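You operate a simulated robot arm through the tools that you are given. There is no shell and no other tool.

You are at the controls of a simulated robot arm. One attempt, no reset.

TASK
Press the raised cap home, weld the valve, return it to its tray.
Fine: the grey valve in the welder's nest; one stroke; leave the shield open and the slide out. Where these are worked on the way, their far stop is far enough and under half their travel is too little: clear shield.
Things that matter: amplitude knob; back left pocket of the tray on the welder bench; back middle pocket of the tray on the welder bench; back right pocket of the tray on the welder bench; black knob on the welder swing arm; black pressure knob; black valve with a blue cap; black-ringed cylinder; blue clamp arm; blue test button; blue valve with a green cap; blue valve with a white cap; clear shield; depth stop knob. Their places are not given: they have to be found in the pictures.

It is judged by the outcome, as a careful person would: the job done as asked, and still so three seconds after it is handed in. It fails if anything else is knocked over, pushed out of place, dropped, spilled or broken. A push-on lid holds only when it is set on centred and level and pressed home; a screw cap is set on level and turned clockwise until tight.

THE ROBOT
A 7-joint arm with a two-finger parallel gripper, fixed in place. Base frame: the origin is at the foot of the arm, x ahead of it, y to its left, z up. Readings come in cm, rad, newtons and seconds.
Its first joint turns from -2.304 to 2.304 rad. Payload 3.91 kg.
The TCP is the grasp point between the finger pads, 3 cm short of the fingertips. In the tool frame z runs along the fingers and y along their closing line. Largest opening 11 cm; finger width 2, thickness 1; the body of the gripper, 4.8 by 11.2 cm, starts 5.5 cm behind the TCP.
Orientation is that of the tool frame in the base frame, as a unit quaternion [x, y, z, w]. With the fingers straight down and closing along the base's y, the tool's x points along the base's -x, its y along +y and its z along -z.

THE INTERFACE
- The arm moves only by the tool step_arm. Its argument "plan" is a list that holds one entry, the list of rows, each a list of 7 numbers: the turn, a rotation vector about the tool's x, y, z in rad, then the shift along the tool's x, y, z in cm, then the opening in per cent of the stroke, from 0 (shut) to 100 (fully open). In form: [[[wx, wy, wz, tx, ty, tz, hand], ...]]. A call has 1 to 20 rows; each row shifts and turns the commanded pose from where the row before left it, along the tool's axes as they then stand. A row lasts 0.2 s, in which the tool goes at most 5 cm and 0.15 rad; a call with a longer step from one row to the next is refused whole, and so is a gripper value outside its range. A pose out of reach is approached as far as the arm can. The call stops where the force on the tool passes 90 N (or 10 N more than at its start, if that is more) or the arm is blocked; 0.2 s more then pass. Each finger travels about 10.8 cm/s and halts on what it meets, pressing with about 30 N; the grip force reading is that of the motor and also rises with nothing between the fingers. The clock runs only during rows and for 0.2 s after the last one: add rows that do not move to give the fingers time. The reply holds the time, the measured pose of the TCP, the force on the tool along the base axes, the opening and the grip force, in the units named above and with some noise, with the torque about the TCP (base axes, N m) and any sound that the robot's microphone picked up, and new pictures: "pictures" is both (left out), scene, wrist or none.
- Cameras (640 x 400 px; columns grow to the right, rows downward): "scene" is fixed at [40, 64.94, 159.3]; the picture's right is [-0.20, -0.98, 0.00], its down [-0.91, 0.19, -0.37] and it looks along [0.36, -0.07, -0.93] (base axes); focal length 214 px, centre (320, 200). "wrist" rides on the gripper at [7.2, 1.7, -10.3] in the tool frame; the picture's right is [-0.23, 0.97, 0.00], its down [-0.76, -0.18, -0.62] and it looks along [-0.61, -0.14, 0.78] (tool axes); focal length 222 px, centre (320, 200).
- point_at(camera, pixels): for up to 12 pixels [column, row] of the newest picture of that camera ("zoom" is the newest enlarged one), the place [x, y, z] in the base frame of the surface seen there, good to about 0.2 cm. The clock stands still meanwhile.
- close_up(camera, box): a new picture of the part [left, top, right, bottom] of that camera's present view, enlarged. The clock stands still meanwhile.
- finish_job(): hands the job in; it is judged then, once.

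Unless the task says otherwise, let go and move clear before handing in.

The tools are called after "Call:" as a command line: name --argument value ..., lists and objects as JSON in quotes. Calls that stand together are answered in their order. step_arm: Moves the arm, as the interface text tells. Its arguments: {"type":"object","properties":{"plan":{"type":"array"},"pictures":{"type":"string","enum":["both","scene","wrist","none"]}},"required":["plan"]} The other tools are called the same way: point_at (camera, pixels) gives the place of the surface under pixels of a picture; close_up (camera, box) takes an enlarged picture of a part of a camera's view; finish_job () hands the job in.

At the start:

```text
time: 0.0
eef_pos: [60.11, 19.34, 126.71]
tcp_rot: [-0.001, 1.0, 0.0, 0.0]
wrist_force: [0.0, 0.6, 0.6]
torque: [-0.01, 0.05, 0.01]
width: 10.99
gripper_force: 0.0
```

scene: 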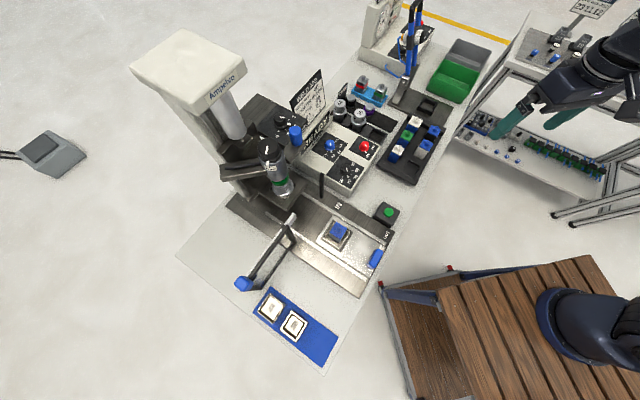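
wrist: 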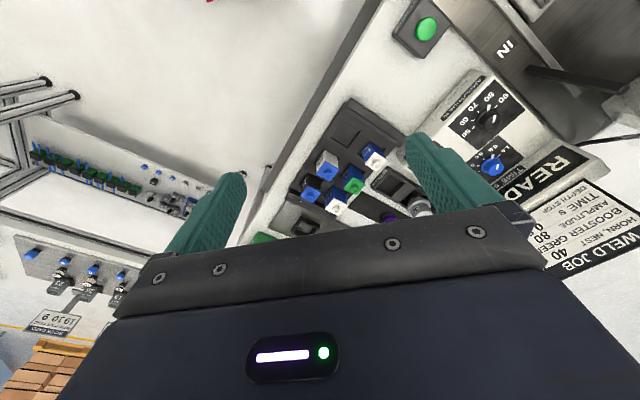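

The scene shows an ultrasonic welder bench with a slide and nest around (338,235), a tray near (412,150), and a settings panel near (345,155). I'll enlarge several areas before moving anything.

Call:
close_up --camera "scene" --box '[280, 170, 420, 300]'

Call:
close_up --camera "scene" --box '[280, 60, 400, 200]'

Call:
close_up --camera "scene" --box '[370, 90, 460, 190]'

Call:
close_up --camera "scene" --box '[180, 90, 320, 220]'

Call:
close_up --camera "scene" --box '[200, 190, 400, 370]'

Call:
close_up --camera "wrist" --box '[400, 60, 640, 290]'

```text
3.08 times, centred on (350, 235) of scene
```

zoom: 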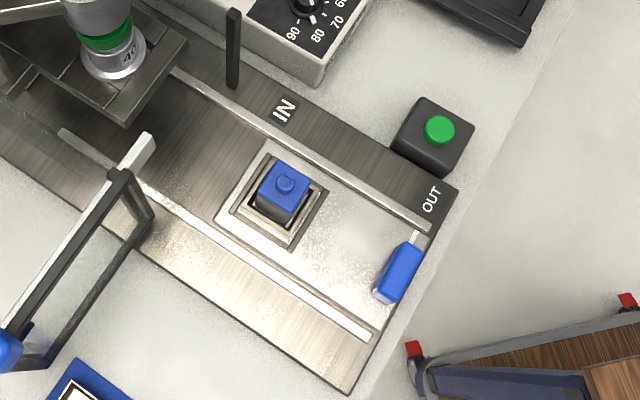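

```text
2.86 times, centred on (340, 130) of scene
```

zoom: 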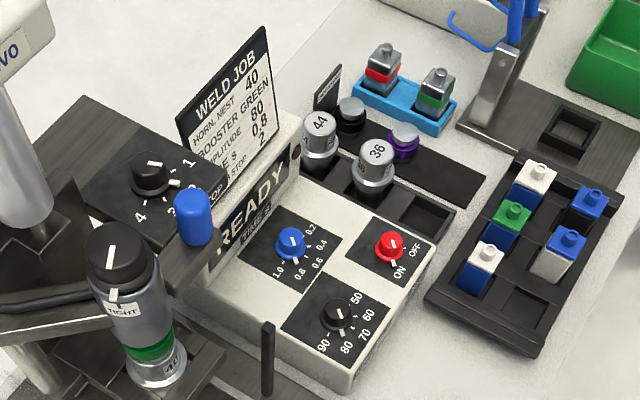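

```text
4.00 times, centred on (415, 140) of scene
```

zoom: 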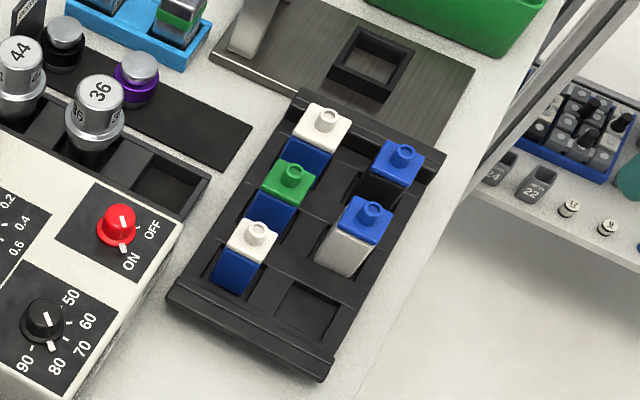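

```text
3.08 times, centred on (250, 155) of scene
```

zoom: 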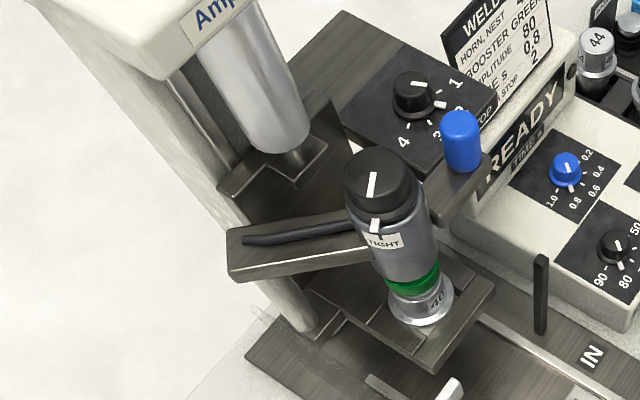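

```text
2.22 times, centred on (300, 280) of scene
```

zoom: 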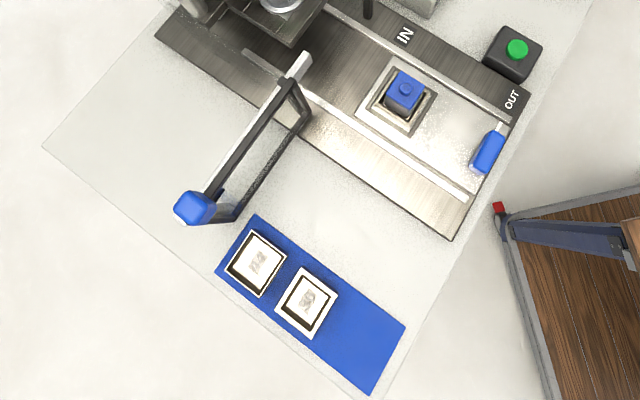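

```text
1.74 times, centred on (520, 175) of wrist
```

zoom: 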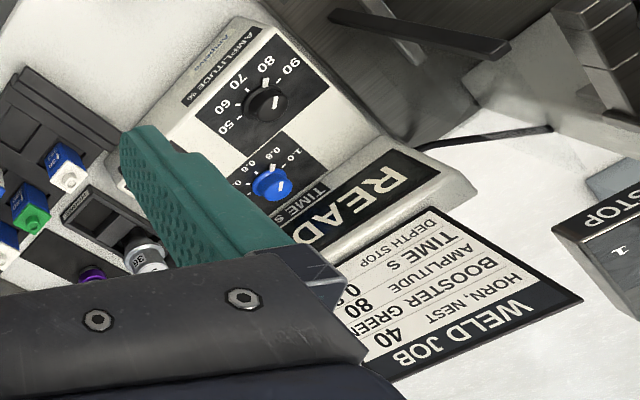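

The card reads horn/nest 40, booster green, amplitude 80, time 0.8 and depth stop 2. I'll locate the key objects with point_at before moving in to inspect.

Call:
point_at --camera "scene" --pixels '[[338, 229], [388, 212], [376, 258], [283, 115], [295, 133], [268, 148], [347, 170], [330, 145], [365, 146], [243, 283], [290, 222], [322, 185]]'

Call:
point_at --camera "scene" --pixels '[[420, 122], [407, 134], [398, 151], [434, 130], [426, 145], [411, 168], [408, 60], [427, 105], [362, 85], [377, 92], [340, 105], [358, 117]]'

Call:
close_up --camera "scene" --box '[350, 0, 470, 120]'

Call:
close_up --camera "scene" --box '[310, 205, 370, 265]'

Call:
close_up --camera "scene" --box '[0, 100, 120, 200]'

```text
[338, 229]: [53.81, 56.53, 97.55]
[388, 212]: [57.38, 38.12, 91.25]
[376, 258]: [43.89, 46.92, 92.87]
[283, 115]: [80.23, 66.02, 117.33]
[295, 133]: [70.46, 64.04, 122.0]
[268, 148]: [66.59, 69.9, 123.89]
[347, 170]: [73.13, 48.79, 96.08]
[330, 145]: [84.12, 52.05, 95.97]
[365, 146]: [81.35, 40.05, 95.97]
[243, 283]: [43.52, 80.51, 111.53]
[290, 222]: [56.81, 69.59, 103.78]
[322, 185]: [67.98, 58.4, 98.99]
```

```text
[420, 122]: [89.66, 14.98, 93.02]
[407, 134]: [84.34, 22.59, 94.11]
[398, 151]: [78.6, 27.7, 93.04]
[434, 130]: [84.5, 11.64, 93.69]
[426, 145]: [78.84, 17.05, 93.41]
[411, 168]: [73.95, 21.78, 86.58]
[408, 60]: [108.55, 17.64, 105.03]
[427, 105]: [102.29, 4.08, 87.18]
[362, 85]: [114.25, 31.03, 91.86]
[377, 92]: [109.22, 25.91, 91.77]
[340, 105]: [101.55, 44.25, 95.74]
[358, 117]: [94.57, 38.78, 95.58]
```

```text
3.33 times, centred on (410, 60) of scene
```

zoom: 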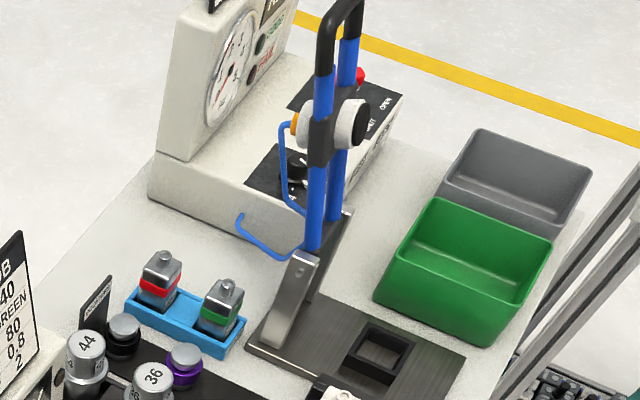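

```text
6.67 times, centred on (340, 235) of scene
```

zoom: 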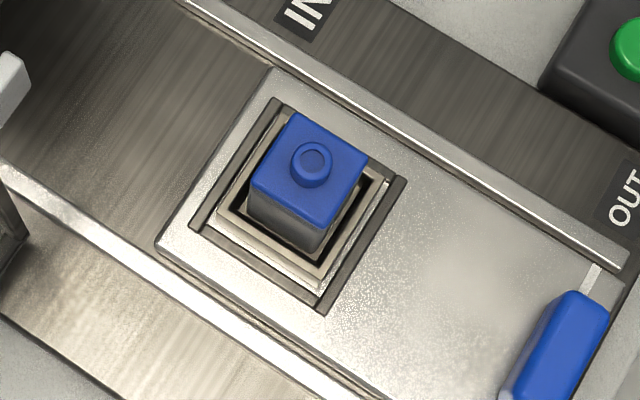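

```text
4.00 times, centred on (60, 150) of scene
```

zoom: 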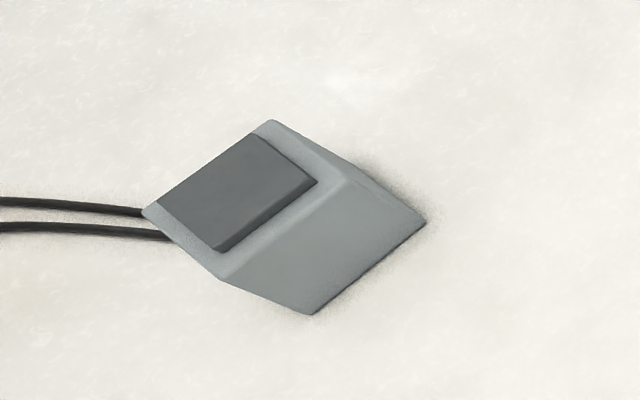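

The tray's empty pocket appears to be the front-left one, near scene (411,168). Next I'll measure the bench axes from the rail edges and zoom further on the knobs and the empty pocket.

Call:
point_at --camera "scene" --pixels '[[340, 197], [375, 244], [300, 215], [360, 280], [325, 182], [395, 230], [370, 295], [230, 205], [385, 180], [448, 128], [413, 186], [398, 115]]'

Call:
close_up --camera "scene" --box '[315, 130, 385, 195]'

Call:
close_up --camera "scene" --box '[265, 95, 325, 150]'

Call:
close_up --camera "scene" --box '[225, 200, 320, 300]'

Call:
close_up --camera "scene" --box '[240, 130, 310, 210]'

```text
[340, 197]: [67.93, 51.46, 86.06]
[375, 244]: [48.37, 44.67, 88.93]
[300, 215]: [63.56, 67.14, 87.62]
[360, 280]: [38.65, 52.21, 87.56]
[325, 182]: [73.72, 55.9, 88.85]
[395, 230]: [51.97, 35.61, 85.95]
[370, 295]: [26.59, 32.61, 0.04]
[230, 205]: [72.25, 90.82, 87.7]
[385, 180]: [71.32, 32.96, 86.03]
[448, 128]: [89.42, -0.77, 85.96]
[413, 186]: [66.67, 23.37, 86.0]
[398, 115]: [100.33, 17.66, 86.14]
```

```text
6.15 times, centred on (350, 162) of scene
```

zoom: 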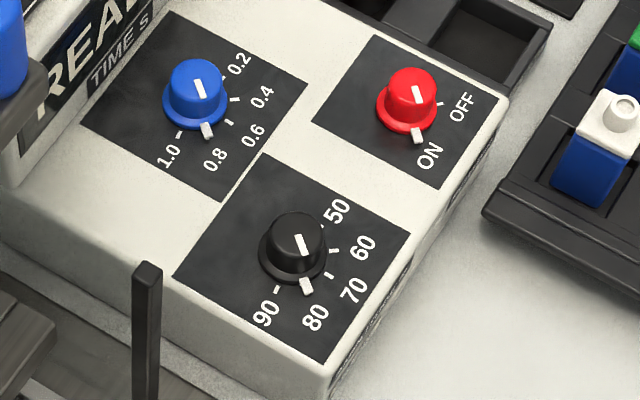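

```text
7.27 times, centred on (295, 122) of scene
```

zoom: 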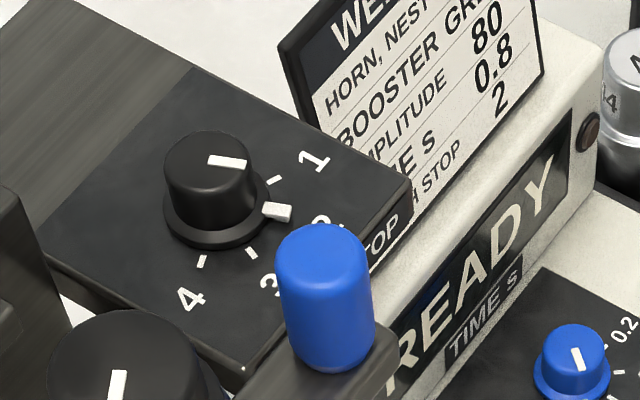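

```text
4.00 times, centred on (272, 250) of scene
```

zoom: 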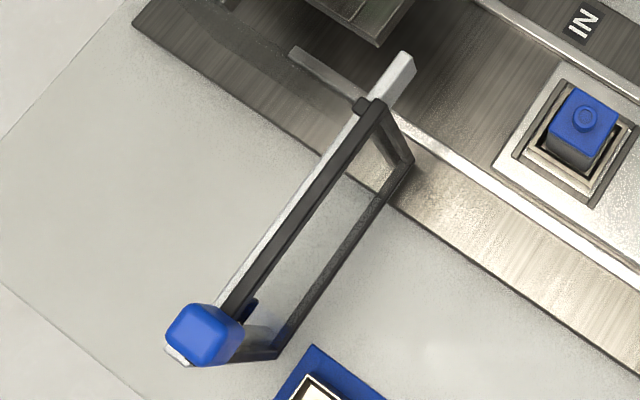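

```text
5.00 times, centred on (275, 170) of scene
```

zoom: 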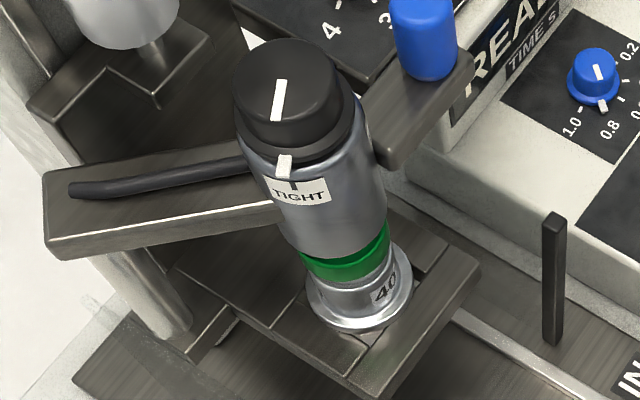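

The knobs read amplitude 80, time 0.8, depth 2, power ON and TIGHT, matching the card, with horn 40 and green booster fitted. I'll measure the horn, arm and ram positions in this zoom to see whether the stack is aligned with the slide.

Call:
point_at --camera "zoom" --pixels '[[360, 320], [285, 80], [285, 190], [430, 30], [470, 60], [60, 215], [150, 220], [130, 90], [370, 380], [480, 270], [555, 225], [340, 265]]'

Call:
point_at --camera "scene" --pixels '[[232, 120], [241, 138], [225, 175], [250, 165], [265, 215], [215, 130], [250, 200], [190, 70], [240, 205], [245, 183], [220, 180], [287, 250]]'

Call:
close_up --camera "scene" --box '[310, 205, 400, 300]'

```text
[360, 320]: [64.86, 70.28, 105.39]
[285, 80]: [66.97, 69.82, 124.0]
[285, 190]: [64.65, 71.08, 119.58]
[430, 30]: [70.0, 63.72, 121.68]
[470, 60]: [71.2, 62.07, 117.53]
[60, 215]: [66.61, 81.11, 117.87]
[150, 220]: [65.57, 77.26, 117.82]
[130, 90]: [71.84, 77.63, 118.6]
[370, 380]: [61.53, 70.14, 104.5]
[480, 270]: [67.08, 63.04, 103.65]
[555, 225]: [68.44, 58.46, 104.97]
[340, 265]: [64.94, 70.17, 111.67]
```

```text
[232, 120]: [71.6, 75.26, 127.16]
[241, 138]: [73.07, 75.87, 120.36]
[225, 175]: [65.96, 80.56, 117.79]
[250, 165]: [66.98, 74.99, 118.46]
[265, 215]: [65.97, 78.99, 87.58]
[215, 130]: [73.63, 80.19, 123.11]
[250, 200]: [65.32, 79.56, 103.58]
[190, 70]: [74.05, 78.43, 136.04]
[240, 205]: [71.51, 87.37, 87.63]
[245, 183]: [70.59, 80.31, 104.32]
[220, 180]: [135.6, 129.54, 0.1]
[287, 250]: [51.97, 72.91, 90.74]
```

```text
4.21 times, centred on (355, 252) of scene
```

zoom: 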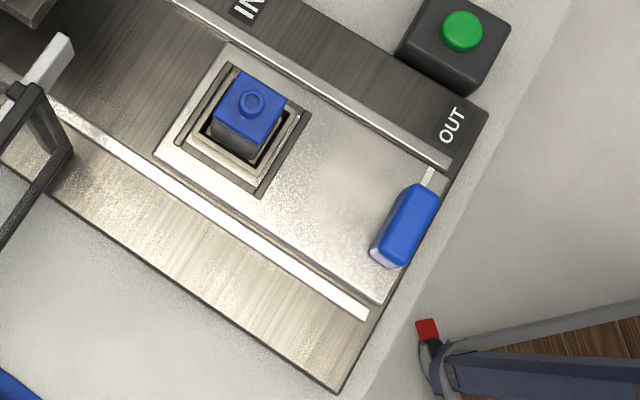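

I need an accurate slide axis, so I'll point at the plate corners, nest corners, cap and handle in this zoom.

Call:
point_at --camera "zoom" --pixels '[[200, 15], [440, 162], [60, 112], [360, 312], [252, 100], [231, 75], [285, 97], [253, 145], [212, 118], [420, 195], [390, 250], [462, 30]]'

Call:
point_at --camera "zoom" --pixels '[[230, 48], [165, 155], [380, 295], [430, 172], [295, 120], [262, 183], [192, 140], [340, 200], [240, 130], [340, 385], [480, 115], [250, 160]]'

```text
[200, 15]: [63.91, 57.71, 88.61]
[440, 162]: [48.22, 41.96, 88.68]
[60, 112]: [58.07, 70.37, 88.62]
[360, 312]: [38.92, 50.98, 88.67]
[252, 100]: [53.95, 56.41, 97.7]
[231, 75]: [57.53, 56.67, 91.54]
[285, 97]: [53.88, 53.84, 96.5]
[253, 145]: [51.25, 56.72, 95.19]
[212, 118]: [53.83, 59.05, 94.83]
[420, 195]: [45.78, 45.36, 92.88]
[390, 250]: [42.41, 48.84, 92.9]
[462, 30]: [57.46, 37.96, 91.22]
```

```text
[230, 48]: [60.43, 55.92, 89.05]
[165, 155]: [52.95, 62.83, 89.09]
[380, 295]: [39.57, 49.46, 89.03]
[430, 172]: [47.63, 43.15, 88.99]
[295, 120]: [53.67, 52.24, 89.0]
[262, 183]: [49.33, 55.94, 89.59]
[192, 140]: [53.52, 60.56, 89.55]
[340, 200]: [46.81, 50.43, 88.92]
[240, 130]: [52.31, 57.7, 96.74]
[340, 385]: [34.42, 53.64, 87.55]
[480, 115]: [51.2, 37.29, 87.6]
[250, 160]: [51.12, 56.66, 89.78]
```

The rails run at 45° (toward +x+y is IN), and the nest at about (54,56.4) lines up with the horn axis near (67,69.8). I'll move the wrist camera to a viewpoint in front of the welder, turned 45°, to understand the shield and press.

Call:
step_arm --plan '[[[0, 0, 0, 2.5, 3.8, 0.7, 100], [0, 0, 0, 2.5, 3.8, 0.7, 100], [0, 0, 0, 2.5, 3.8, 0.7, 100], [0, 0, 0, 2.5, 3.8, 0.7, 100], [0, 0, 0, 2.5, 3.8, 0.7, 100], [0, 0, 0, 2.5, 3.8, 0.7, 100], [0, 0, -0.1309, 0, 0, 0, 100], [0, 0, -0.1309, 0, 0, 0, 100], [0, 0, -0.1309, 0, 0, 0, 100], [0, 0, -0.1309, 0, 0, 0, 100], [0, 0, -0.1309, 0, 0, 0, 100], [0, 0, -0.1309, 0, 0, 0, 100]]]'

```text
time: 2.6
eef_pos: [45.25, 42.16, 122.53]
tcp_rot: [-0.383, 0.924, 0.0, -0.001]
wrist_force: [0.0, -0.2, 0.1]
torque: [-0.02, 0.0, 0.01]
width: 11.01
gripper_force: 0.1
```

scene: 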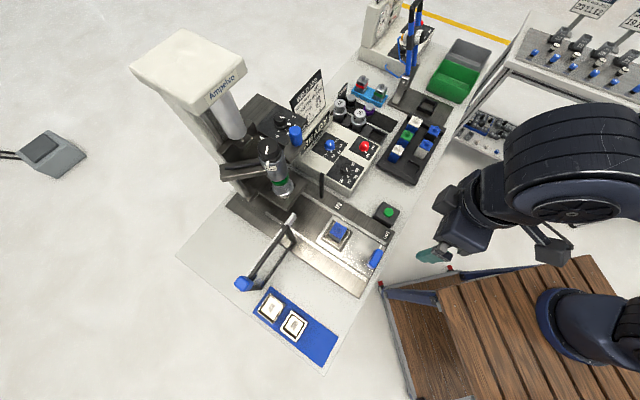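
wrist: 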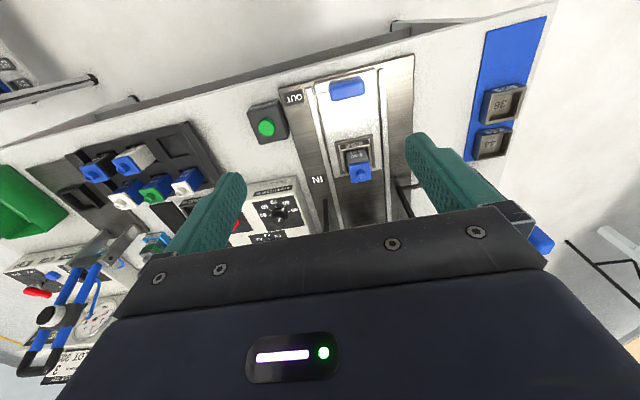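

The wrist image is upside-down relative to the operator and the body hides what lies forward. I'll pitch the tool up about 1.1 rad so the horn and shield come into the upper half of the wrist view.

Call:
step_arm --plan '[[[0, -0.1375, 0, 0, 0, 0, 100], [0, -0.1375, 0, 0, 0, 0, 100], [0, -0.1375, 0, 0, 0, 0, 100], [0, -0.1375, 0, 0, 0, 0, 100], [0, -0.1375, 0, 0, 0, 0, 100], [0, -0.1375, 0, 0, 0, 0, 100], [0, -0.1375, 0, 0, 0, 0, 100], [0, -0.1375, 0, 0, 0, 0, 100]]]'

```text
time: 4.6
eef_pos: [26.86, 49.57, 122.13]
tcp_rot: [-0.451, 0.727, 0.285, 0.433]
wrist_force: [0.2, 0.5, -1.1]
torque: [0.0, 0.03, -0.05]
width: 11.0
gripper_force: 0.1
stopped in row 8: the arm was blocked; the commanded pose is now the measured one
```

scene: 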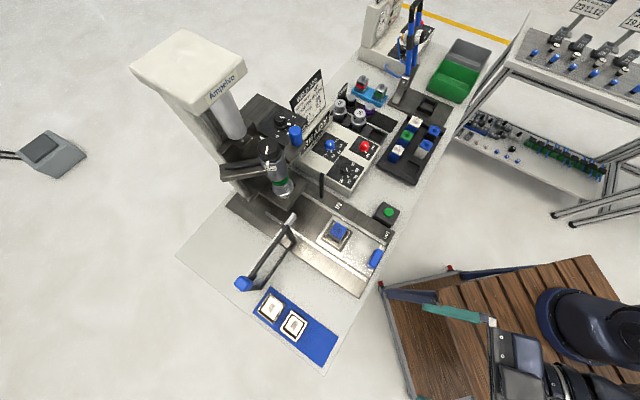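
wrist: 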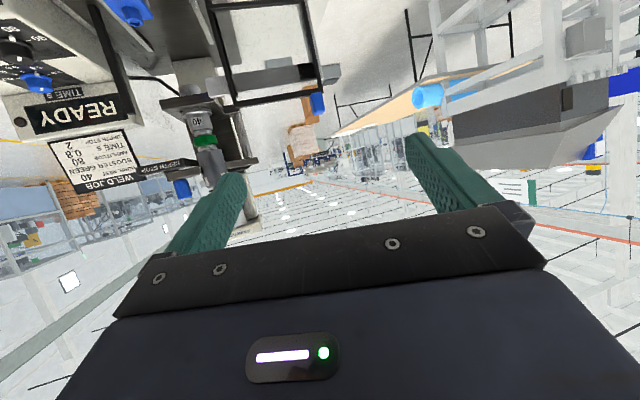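

The arm hit a joint limit, but the wrist view now shows the horn at (205,130) and the shield frame at (260,50). I'll enlarge it.

Call:
close_up --camera "wrist" --box '[80, 0, 360, 220]'

Call:
close_up --camera "wrist" --box '[140, 0, 350, 130]'

```text
1.82 times, centred on (220, 110) of wrist
```

zoom: 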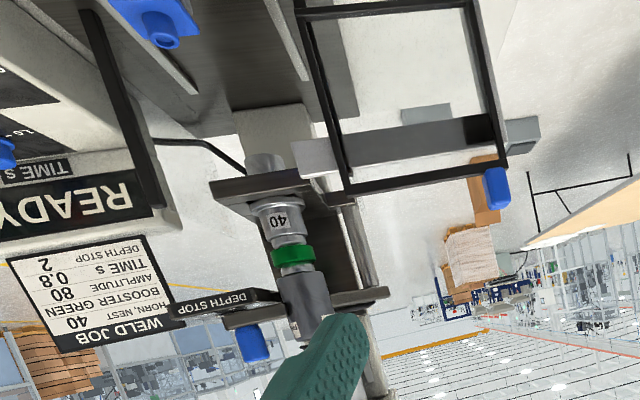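

```text
3.05 times, centred on (245, 65) of wrist
```

zoom: 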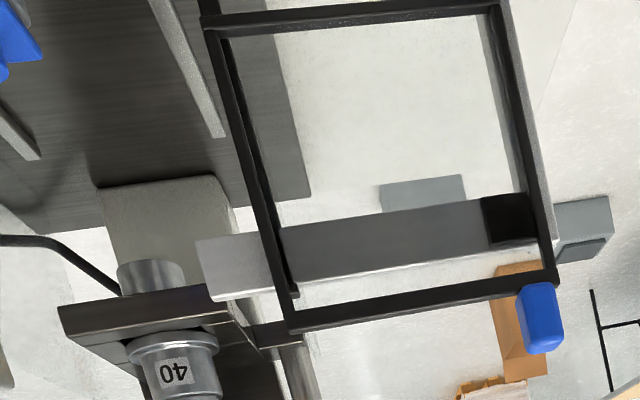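

I'll measure the shield frame corners, the bar, the handle and the post from this zoom.

Call:
point_at --camera "zoom" --pixels '[[215, 22], [285, 325], [500, 8], [548, 278], [540, 320], [210, 265], [400, 245], [515, 215], [245, 290], [170, 350], [90, 310], [20, 240]]'

Call:
point_at --camera "wrist" --pixels '[[150, 75], [140, 40], [180, 185], [210, 135], [210, 180], [250, 155], [180, 102], [228, 68], [250, 210], [170, 10], [240, 140], [185, 150]]'

```text
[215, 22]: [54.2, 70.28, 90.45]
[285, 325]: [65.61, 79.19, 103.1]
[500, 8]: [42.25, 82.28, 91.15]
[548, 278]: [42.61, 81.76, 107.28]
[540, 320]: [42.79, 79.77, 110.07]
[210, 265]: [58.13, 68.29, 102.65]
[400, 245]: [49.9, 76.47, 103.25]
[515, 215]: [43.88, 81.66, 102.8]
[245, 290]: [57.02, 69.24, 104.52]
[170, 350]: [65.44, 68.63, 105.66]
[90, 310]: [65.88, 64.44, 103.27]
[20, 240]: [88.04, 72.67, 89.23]
```

```text
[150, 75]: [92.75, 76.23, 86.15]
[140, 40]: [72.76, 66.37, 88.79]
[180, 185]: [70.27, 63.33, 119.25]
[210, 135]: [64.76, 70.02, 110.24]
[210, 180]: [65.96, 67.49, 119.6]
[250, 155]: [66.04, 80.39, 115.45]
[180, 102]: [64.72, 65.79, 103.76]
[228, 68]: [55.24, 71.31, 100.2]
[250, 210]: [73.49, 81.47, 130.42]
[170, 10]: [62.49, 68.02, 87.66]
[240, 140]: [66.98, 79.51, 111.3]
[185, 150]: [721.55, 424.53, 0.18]
```

The shield panel lies in the plane x+y≈124.5, parallel to the machine front. I need to know whether it slides sideways or swings, so I'll zoom tighter on its hinge and handle ends.

Call:
close_up --camera "wrist" --box '[190, 20, 270, 120]'

Call:
close_up --camera "wrist" --box '[280, 20, 350, 120]'

Call:
close_up --camera "scene" --box '[265, 200, 315, 265]'

Call:
close_up --camera "scene" --box '[230, 260, 280, 310]'

Call:
close_up --camera "scene" --box '[300, 165, 350, 215]'

```text
4.00 times, centred on (230, 70) of wrist
```

zoom: 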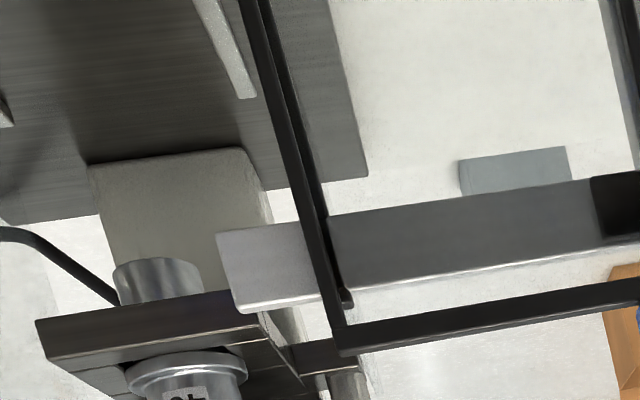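

```text
4.00 times, centred on (315, 70) of wrist
```

zoom: 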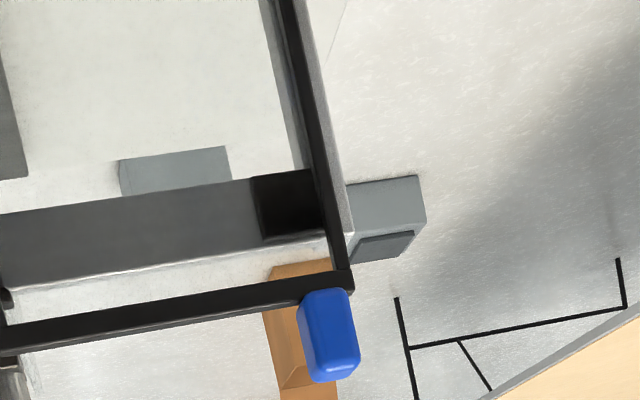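

```text
6.15 times, centred on (290, 232) of scene
```

zoom: 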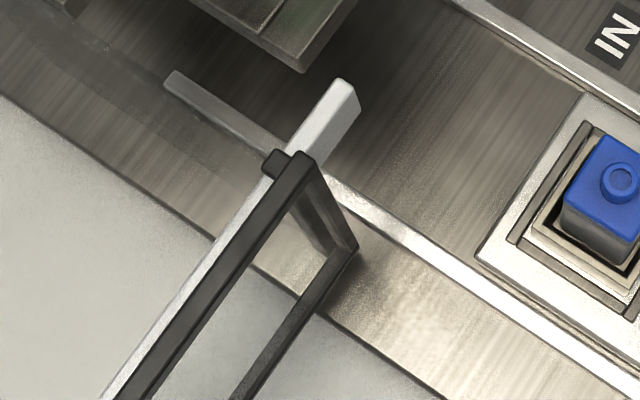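

```text
8.00 times, centred on (255, 285) of scene
```

zoom: 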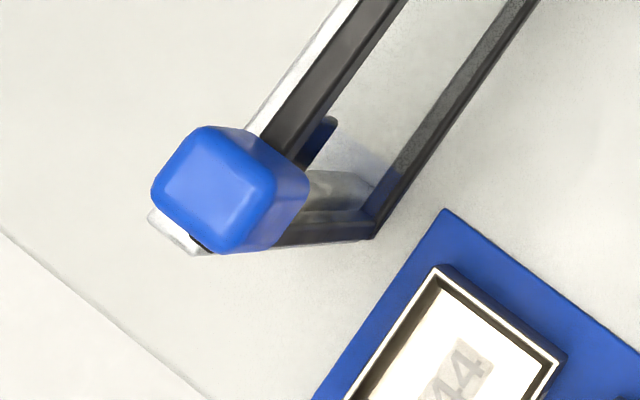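

```text
8.00 times, centred on (325, 190) of scene
```

zoom: 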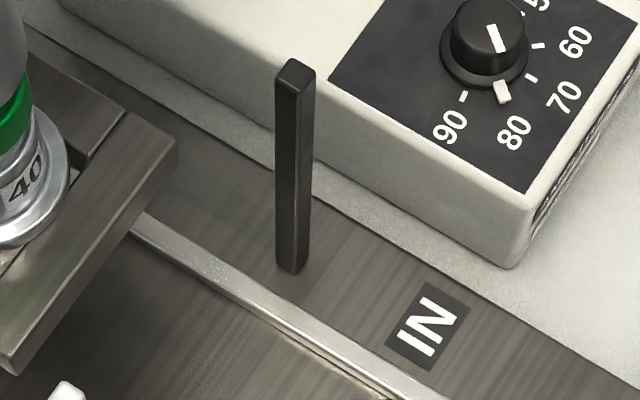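

The frame seems to ride on a light bar with clips, and the black post near (322,185) looks like its end stop. I'll return the tool to vertical and hover in front of the shield for a closer look.

Call:
step_arm --plan '[[[0.0257, 0.1343, 0.0365, 0, 0, 0, 100], [0.0257, 0.1343, 0.0365, 0, 0, 0, 100], [0.0257, 0.1343, 0.0365, 0, 0, 0, 100], [0.0257, 0.1343, 0.0365, 0, 0, 0, 100], [0.0257, 0.1343, 0.0365, 0, 0, 0, 100], [0.0257, 0.1343, 0.0365, 0, 0, 0, 100], [0.0257, 0.1343, 0.0365, 0, 0, 0, 100], [0.0257, 0.1343, 0.0365, 0, 0, 0, 100], [0, 0, 0, -4.0, 0, 1.7, 100], [0, 0, 0, -4.0, 0, 1.7, 100], [0, 0, 0, -4.0, 0, 1.7, 100], [0, 0, 0, -4.0, 0, 1.7, 100]]]'

```text
time: 7.2
eef_pos: [38.16, 61.02, 115.45]
tcp_rot: [-0.383, 0.924, 0.001, 0.001]
wrist_force: [0.1, -0.4, 1.0]
torque: [0.01, -0.04, 0.03]
width: 11.01
gripper_force: 0.1
```

scene: 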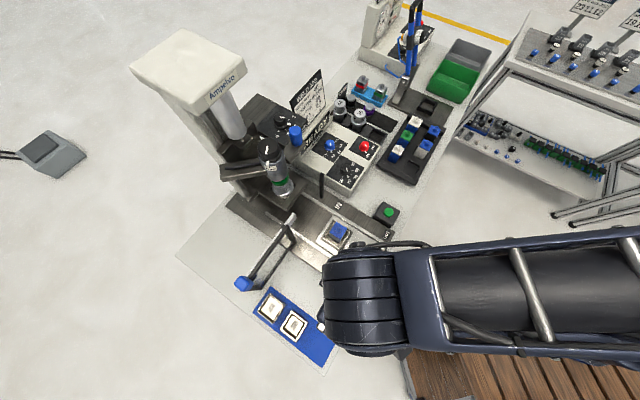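
wrist: 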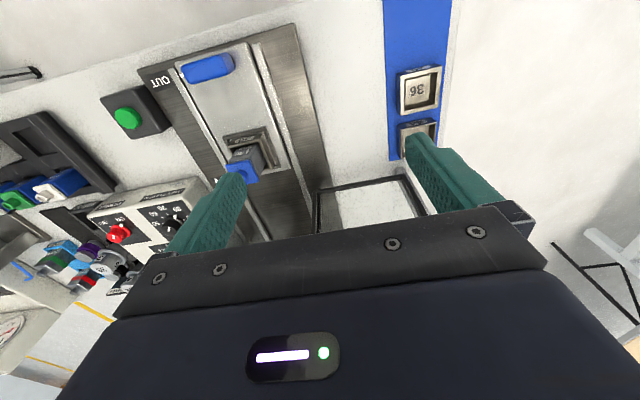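

The wrist now sees the nest at (250,155) and the lower part of the shield at (370,200). I'll enlarge both.

Call:
close_up --camera "wrist" --box '[200, 110, 300, 200]'

Call:
close_up --camera "wrist" --box '[290, 150, 440, 240]'

Call:
close_up --camera "wrist" --box '[370, 50, 460, 170]'

```text
4.44 times, centred on (250, 155) of wrist
```

zoom: 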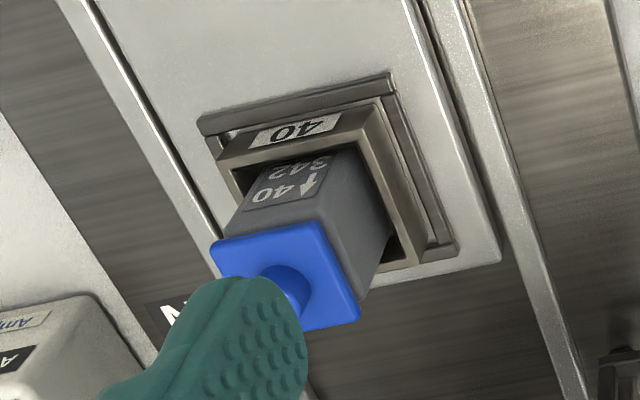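

```text
4.27 times, centred on (365, 195) of wrist
```

zoom: 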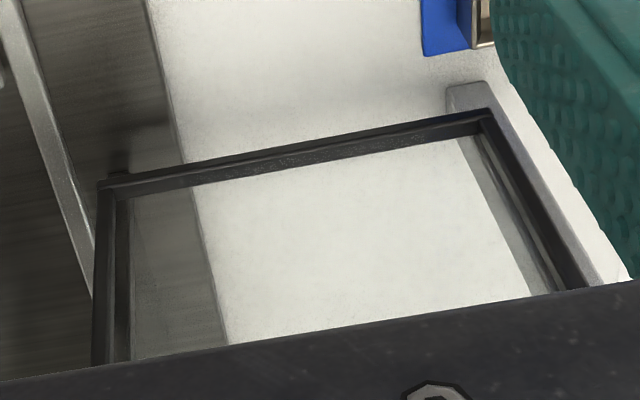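

```text
3.33 times, centred on (415, 110) of wrist
```

zoom: 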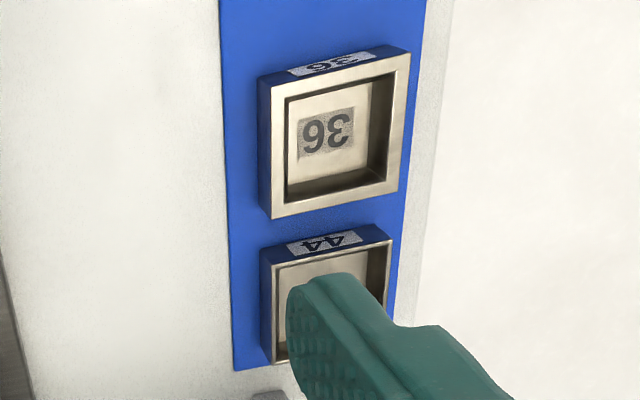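

The nest is marked 40 and the valve is grey; the shield's bar is carried by a grey post at its left end, so the shield slides sideways to the black post. I'll shift over to see the raised cap between the fingers.

Call:
step_arm --plan '[[[0, 0, 0, 0, -4.2, 1.5, 100], [0, 0, 0, 0, -4.2, 1.5, 100], [0, 0, 0, 0, 0, 2, 100]]]' --pictures "wrist"

```text
time: 8.0
eef_pos: [44.12, 55.13, 110.43]
tcp_rot: [-0.384, 0.923, 0.001, 0.001]
wrist_force: [0.1, 0.9, 0.5]
torque: [-0.02, -0.01, -0.03]
width: 11.01
gripper_force: 0.0
```

wrist: 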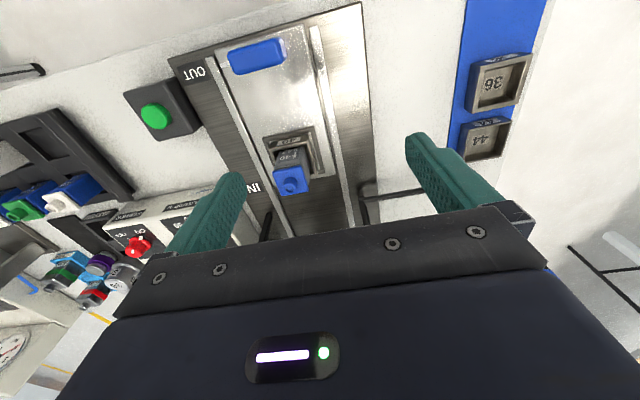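

Call:
close_up --camera "wrist" --box '[250, 110, 350, 210]'

Call:
close_up --camera "wrist" --box '[0, 80, 150, 240]'

Call:
close_up --camera "wrist" --box '[200, 20, 320, 100]'

```text
4.00 times, centred on (300, 160) of wrist
```

zoom: 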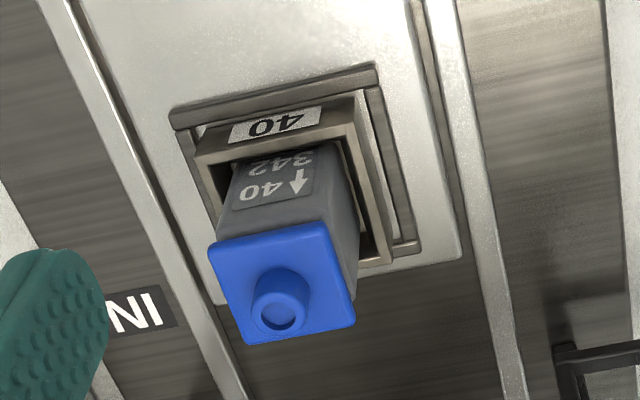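

```text
2.50 times, centred on (75, 160) of wrist
```

zoom: 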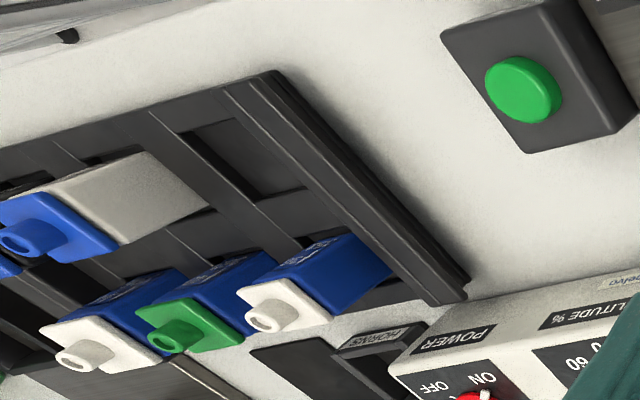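

```text
5.00 times, centred on (260, 60) of wrist
```

zoom: 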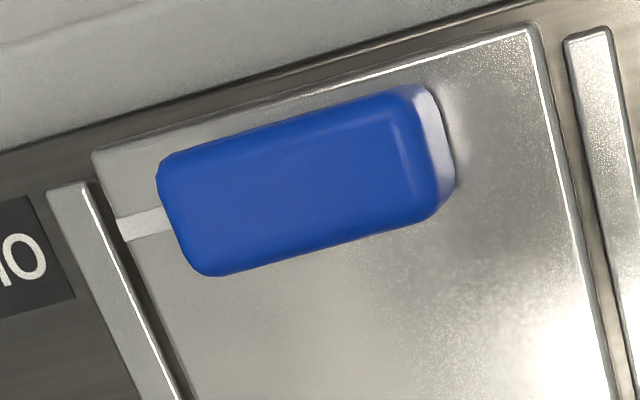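

The wrist zoom shows the cap sitting on the grey body with label "40 ↑ 342" to the front. I'll measure cap, boss, nest and handle positions from this closer view.

Call:
point_at --camera "wrist" --pixels '[[289.2, 187.5], [273.5, 171], [299.5, 166.5], [307.5, 183], [282.5, 194.5], [277, 176], [303, 171], [270, 147], [308, 135], [300, 158], [280, 160], [316, 174]]'

Call:
point_at --camera "zoom" --pixels '[[175, 165], [205, 255], [420, 105], [430, 205], [300, 170], [445, 180], [140, 222], [520, 40], [100, 160], [320, 330], [300, 100], [310, 240]]'

Call:
point_at --camera "wrist" --pixels '[[153, 116], [140, 100], [180, 130], [265, 225], [372, 190], [370, 210], [55, 120], [40, 130], [80, 185], [70, 190], [280, 200], [60, 110]]'

```text
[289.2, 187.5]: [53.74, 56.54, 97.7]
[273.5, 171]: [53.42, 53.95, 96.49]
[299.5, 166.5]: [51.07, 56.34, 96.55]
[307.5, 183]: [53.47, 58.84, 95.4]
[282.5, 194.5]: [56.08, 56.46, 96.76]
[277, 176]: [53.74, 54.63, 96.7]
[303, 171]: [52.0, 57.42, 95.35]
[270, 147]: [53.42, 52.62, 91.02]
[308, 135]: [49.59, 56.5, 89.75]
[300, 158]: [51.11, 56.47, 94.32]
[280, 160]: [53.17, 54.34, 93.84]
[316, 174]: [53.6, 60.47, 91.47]
```

```text
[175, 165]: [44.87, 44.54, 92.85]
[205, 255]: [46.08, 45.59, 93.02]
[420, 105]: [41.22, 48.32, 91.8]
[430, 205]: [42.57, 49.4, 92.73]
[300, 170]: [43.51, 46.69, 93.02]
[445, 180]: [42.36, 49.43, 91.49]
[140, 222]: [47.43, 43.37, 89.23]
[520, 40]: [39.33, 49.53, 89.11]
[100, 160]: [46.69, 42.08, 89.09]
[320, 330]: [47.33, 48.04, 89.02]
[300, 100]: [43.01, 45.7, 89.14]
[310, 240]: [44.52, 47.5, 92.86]
```

```text
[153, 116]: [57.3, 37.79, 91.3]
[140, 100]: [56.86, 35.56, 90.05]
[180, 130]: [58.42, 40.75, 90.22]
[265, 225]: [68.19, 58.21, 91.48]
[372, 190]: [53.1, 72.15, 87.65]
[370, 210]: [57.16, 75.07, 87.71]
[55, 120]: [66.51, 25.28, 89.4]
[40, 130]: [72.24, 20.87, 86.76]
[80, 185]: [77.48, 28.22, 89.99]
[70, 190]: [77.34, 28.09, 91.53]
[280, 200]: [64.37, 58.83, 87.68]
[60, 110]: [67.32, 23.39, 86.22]
```

The cap centre is at about (53.6,56.4) with boss top z=97.7 and cap underside near z=95. I'll shut the fingers and hover above the boss before pressing.

Call:
step_arm --plan '[[[0, 0, 0, -2.53, -1.93, 0.8, 0], [0, 0, 0, -2.53, -1.93, 0.8, 0], [0, 0, 0, -2.53, -1.93, 0.8, 0], [0, 0, 0, 0, 0, 1.5, 0], [0, 0, 0, 0, 0, 0.5, 0], [0, 0, 0, 0, 0, 0, 0]]]'

```text
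time: 9.4
eef_pos: [53.7, 56.43, 105.96]
tcp_rot: [-0.383, 0.924, 0.001, 0.0]
wrist_force: [0.2, 0.8, -0.7]
torque: [0.01, -0.04, 0.0]
width: 0.01
gripper_force: 30.0
```

scene: 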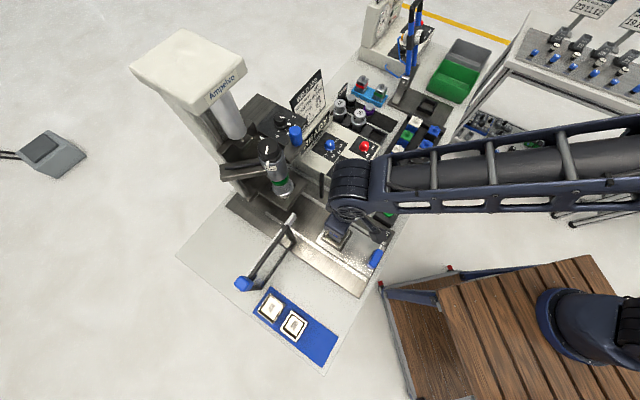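
wrist: 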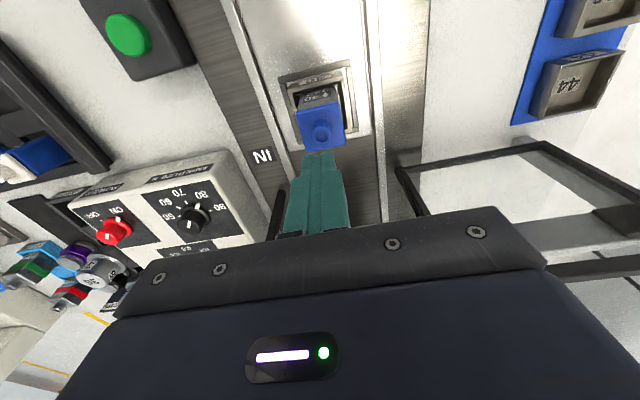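

The closed fingers hover right over the boss at wrist (322,132). I'll descend to just above contact, then press in small steps and watch the force.

Call:
step_arm --plan '[[[0, 0, 0, 0, 0, 2, 0], [0, 0, 0, 0, 0, 2, 0], [0, 0, 0, 0, 0, 0.8, 0], [0, 0, 0, 0, 0, 0.2, 0], [0, 0, 0, 0, 0, 0.2, 0]]]' --pictures "wrist"

```text
time: 10.6
eef_pos: [53.72, 56.2, 100.8]
tcp_rot: [-0.384, 0.923, 0.002, 0.001]
wrist_force: [2.2, -2.1, 8.3]
torque: [-0.05, -0.04, -0.01]
width: 0.0
gripper_force: 29.9
```

wrist: 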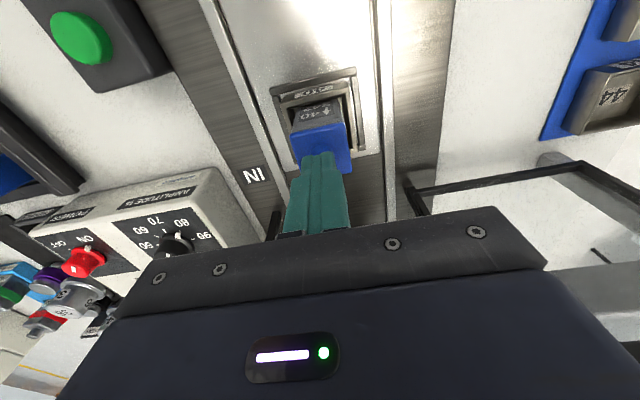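

Contact: 8 N at z=100.8. I'll press on in 0.1 cm steps.

Call:
step_arm --plan '[[[0, 0, 0, 0, 0, 0.1, 0], [0, 0, 0, 0, 0, 0.1, 0], [0, 0, 0, 0, 0, 0.1, 0], [0, 0, 0, 0, 0, 0.1, 0]]]' --pictures "none"

```text
time: 11.6
eef_pos: [53.65, 56.23, 100.5]
tcp_rot: [-0.383, 0.924, 0.002, 0.001]
wrist_force: [2.3, -1.7, 21.2]
torque: [-0.02, -0.09, -0.01]
width: 0.0
gripper_force: 29.7
```

Call:
step_arm --plan '[[[0, 0, 0, 0, 0, 0.1, 0], [0, 0, 0, 0, 0, 0.1, 0], [0, 0, 0, 0, 0, 0.1, 0], [0, 0, 0, 0, 0, 0.1, 0]]]' --pictures "none"

```text
time: 12.6
eef_pos: [53.53, 56.28, 100.47]
tcp_rot: [-0.383, 0.924, 0.003, 0.004]
wrist_force: [2.3, -1.6, 82.0]
torque: [-0.04, -0.05, -0.04]
width: 0.01
gripper_force: 30.1
```

The force climbed to 82 N with the tip stopped at z=100.47, so the cap travelled about 0.3 cm and met a hard stop. I'll back off upward and check.

Call:
step_arm --plan '[[[0, 0, 0, 0, 0, -0.5, 0], [0, 0, 0, 0, 0, -2, 0], [0, 0, 0, 0, 0, -4, 0], [0, 0, 0, 2, 0, -3.5, 0], [0, 0, 0, 4.5, 0, 0, 0], [0, 0, 0, 4.5, 0, 0, 0], [0, 0, 0, 2, 0, 0, 0]]]'

```text
time: 14.2
eef_pos: [44.43, 46.93, 109.96]
tcp_rot: [-0.384, 0.923, 0.0, 0.001]
wrist_force: [-0.1, 0.8, -0.6]
torque: [-0.01, 0.02, -0.02]
width: 0.0
gripper_force: 29.9
```

scene: 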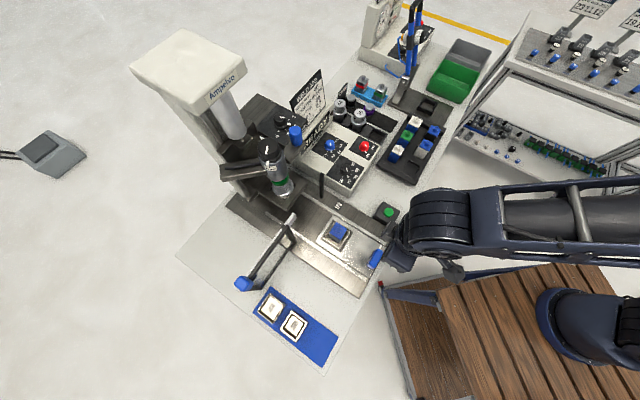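
wrist: 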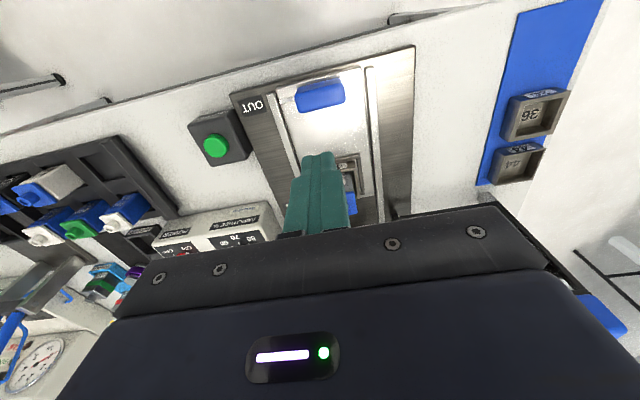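

Call:
close_up --camera "scene" --box '[310, 205, 370, 265]'

Call:
point_at --camera "scene" --pixels '[[339, 229.5], [334, 229], [344, 231], [338, 224], [336, 236], [341, 236]]'

```text
6.67 times, centred on (340, 235) of scene
```

zoom: 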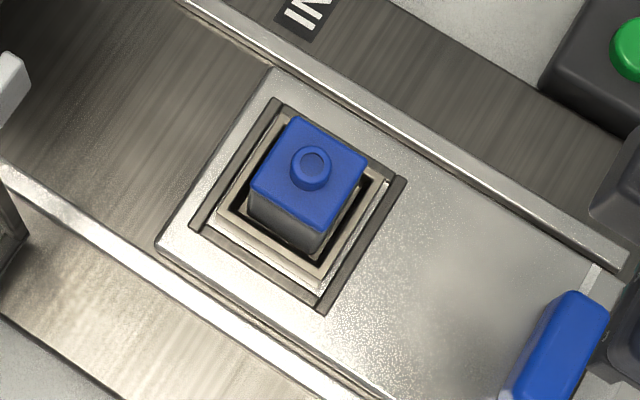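

```text
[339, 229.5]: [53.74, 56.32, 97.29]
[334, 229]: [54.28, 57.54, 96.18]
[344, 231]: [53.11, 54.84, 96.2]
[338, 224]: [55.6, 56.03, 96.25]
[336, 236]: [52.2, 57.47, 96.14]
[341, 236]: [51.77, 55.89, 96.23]
```

The cap now sits about 0.35 cm lower and level (z 96.14–96.25 across its top). Next I'll turn the tool 90° above the slide handle so the fingers close across it along the slide axis.

Call:
step_arm --plan '[[[0, 0, 0.1309, 0, 0, 0, 60], [0, 0, 0.1309, 0, 0, 0, 60], [0, 0, 0.1309, 0, 0, 0, 60], [0, 0, 0.1309, 0, 0, 0, 60], [0, 0, 0.1309, 0, 0, 0, 60], [0, 0, 0.1309, 0, 0, 0, 60], [0, 0, 0.1309, 0, 0, 0, 60], [0, 0, 0.1309, 0, 0, 0, 60], [0, 0, 0.1309, 0, 0, 0, 60], [0, 0, 0.1309, 0, 0, 0, 60], [0, 0, 0.1309, 0, 0, 0, 60], [0, 0, 0.1309, 0, 0, 0, 60], [0, 0, 0, 0, 0, 3, 60], [0, 0, 0, 0, 0, 3, 60], [0, 0, 0, 0, 0, 3, 60]]]'

```text
time: 17.4
eef_pos: [44.43, 47.21, 100.95]
tcp_rot: [0.382, 0.924, 0.001, 0.0]
wrist_force: [0.1, -0.5, 0.3]
torque: [0.04, 0.0, 0.0]
width: 6.62
gripper_force: 0.1
```

scene: 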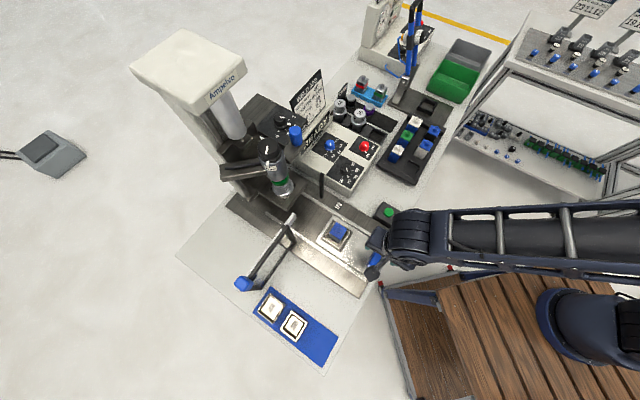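
wrist: 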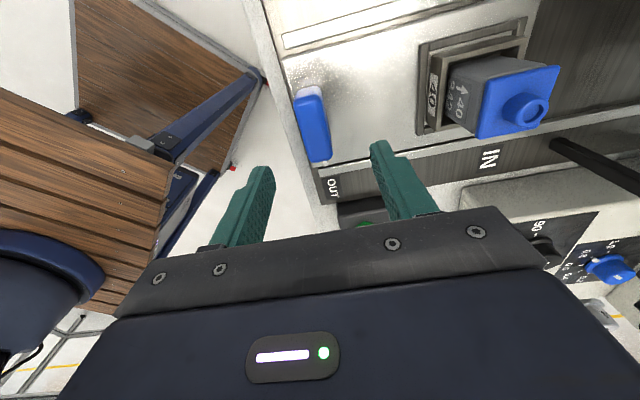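

The handle at wrist (313,130) lies between the fingers. I'll zoom on the valve for the cap gap, and measure the handle once more.

Call:
close_up --camera "wrist" --box '[400, 20, 580, 150]'

Call:
point_at --camera "wrist" --pixels '[[300, 103], [322, 98], [312, 158], [330, 155], [312, 130], [310, 92]]'

```text
3.08 times, centred on (490, 85) of wrist
```

zoom: 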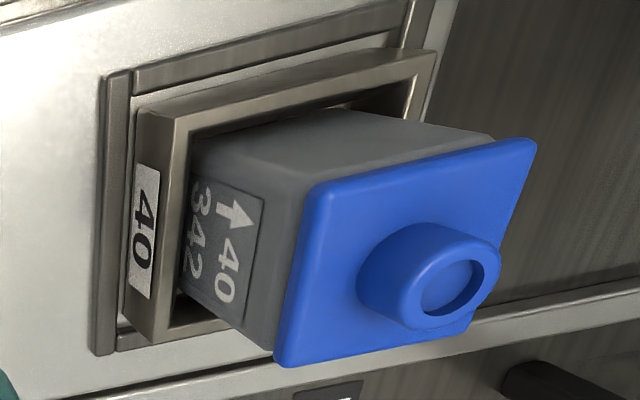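

```text
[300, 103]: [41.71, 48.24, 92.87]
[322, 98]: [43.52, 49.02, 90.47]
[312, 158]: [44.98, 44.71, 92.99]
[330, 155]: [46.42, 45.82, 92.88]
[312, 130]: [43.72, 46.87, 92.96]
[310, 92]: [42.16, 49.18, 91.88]
```

The cap is flush on the grey body. I'll lower the fingers astride the slide handle and close on it.

Call:
step_arm --plan '[[[0, 0, 0, 0.3, -0.5, 3, 60], [0, 0, 0, 0, 0, 3, 60], [0, 0, 0, 0, 0, 2, 60], [0, 0, 0, 0, 0, 0.2, 60]]]'

```text
time: 18.4
eef_pos: [43.93, 46.91, 92.82]
tcp_rot: [0.381, 0.925, 0.001, 0.001]
wrist_force: [0.1, -1.3, 0.3]
torque: [0.01, -0.02, 0.03]
width: 6.62
gripper_force: 0.0
```

scene: 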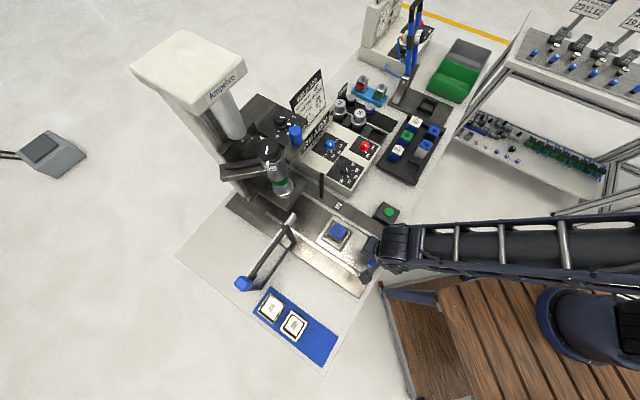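
wrist: 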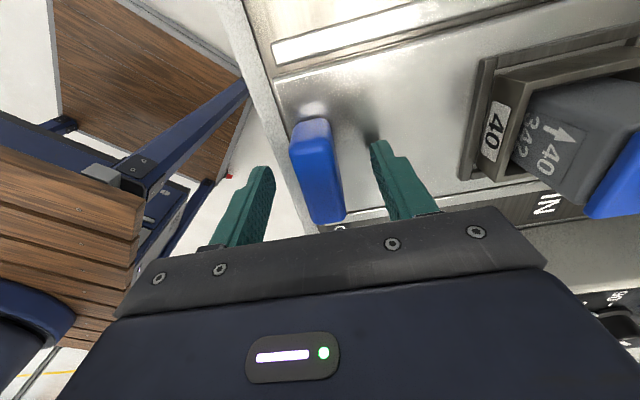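

The fingers straddle the handle at wrist (317,170). Closing now.

Call:
step_arm --plan '[[[0, 0, 0, 0, 0, 0, 0], [0, 0, 0, 0, 0, 0, 0], [0, 0, 0, 0, 0, 0, 0]]]' --pictures "wrist"

```text
time: 19.2
eef_pos: [43.98, 46.86, 92.79]
tcp_rot: [0.382, 0.924, 0.001, -0.001]
wrist_force: [0.1, 0.2, -1.4]
torque: [-0.41, -0.15, -0.53]
width: 2.38
gripper_force: 45.9
```

wrist: 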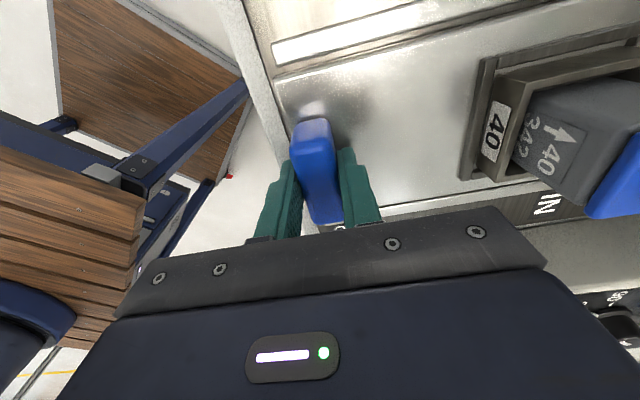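

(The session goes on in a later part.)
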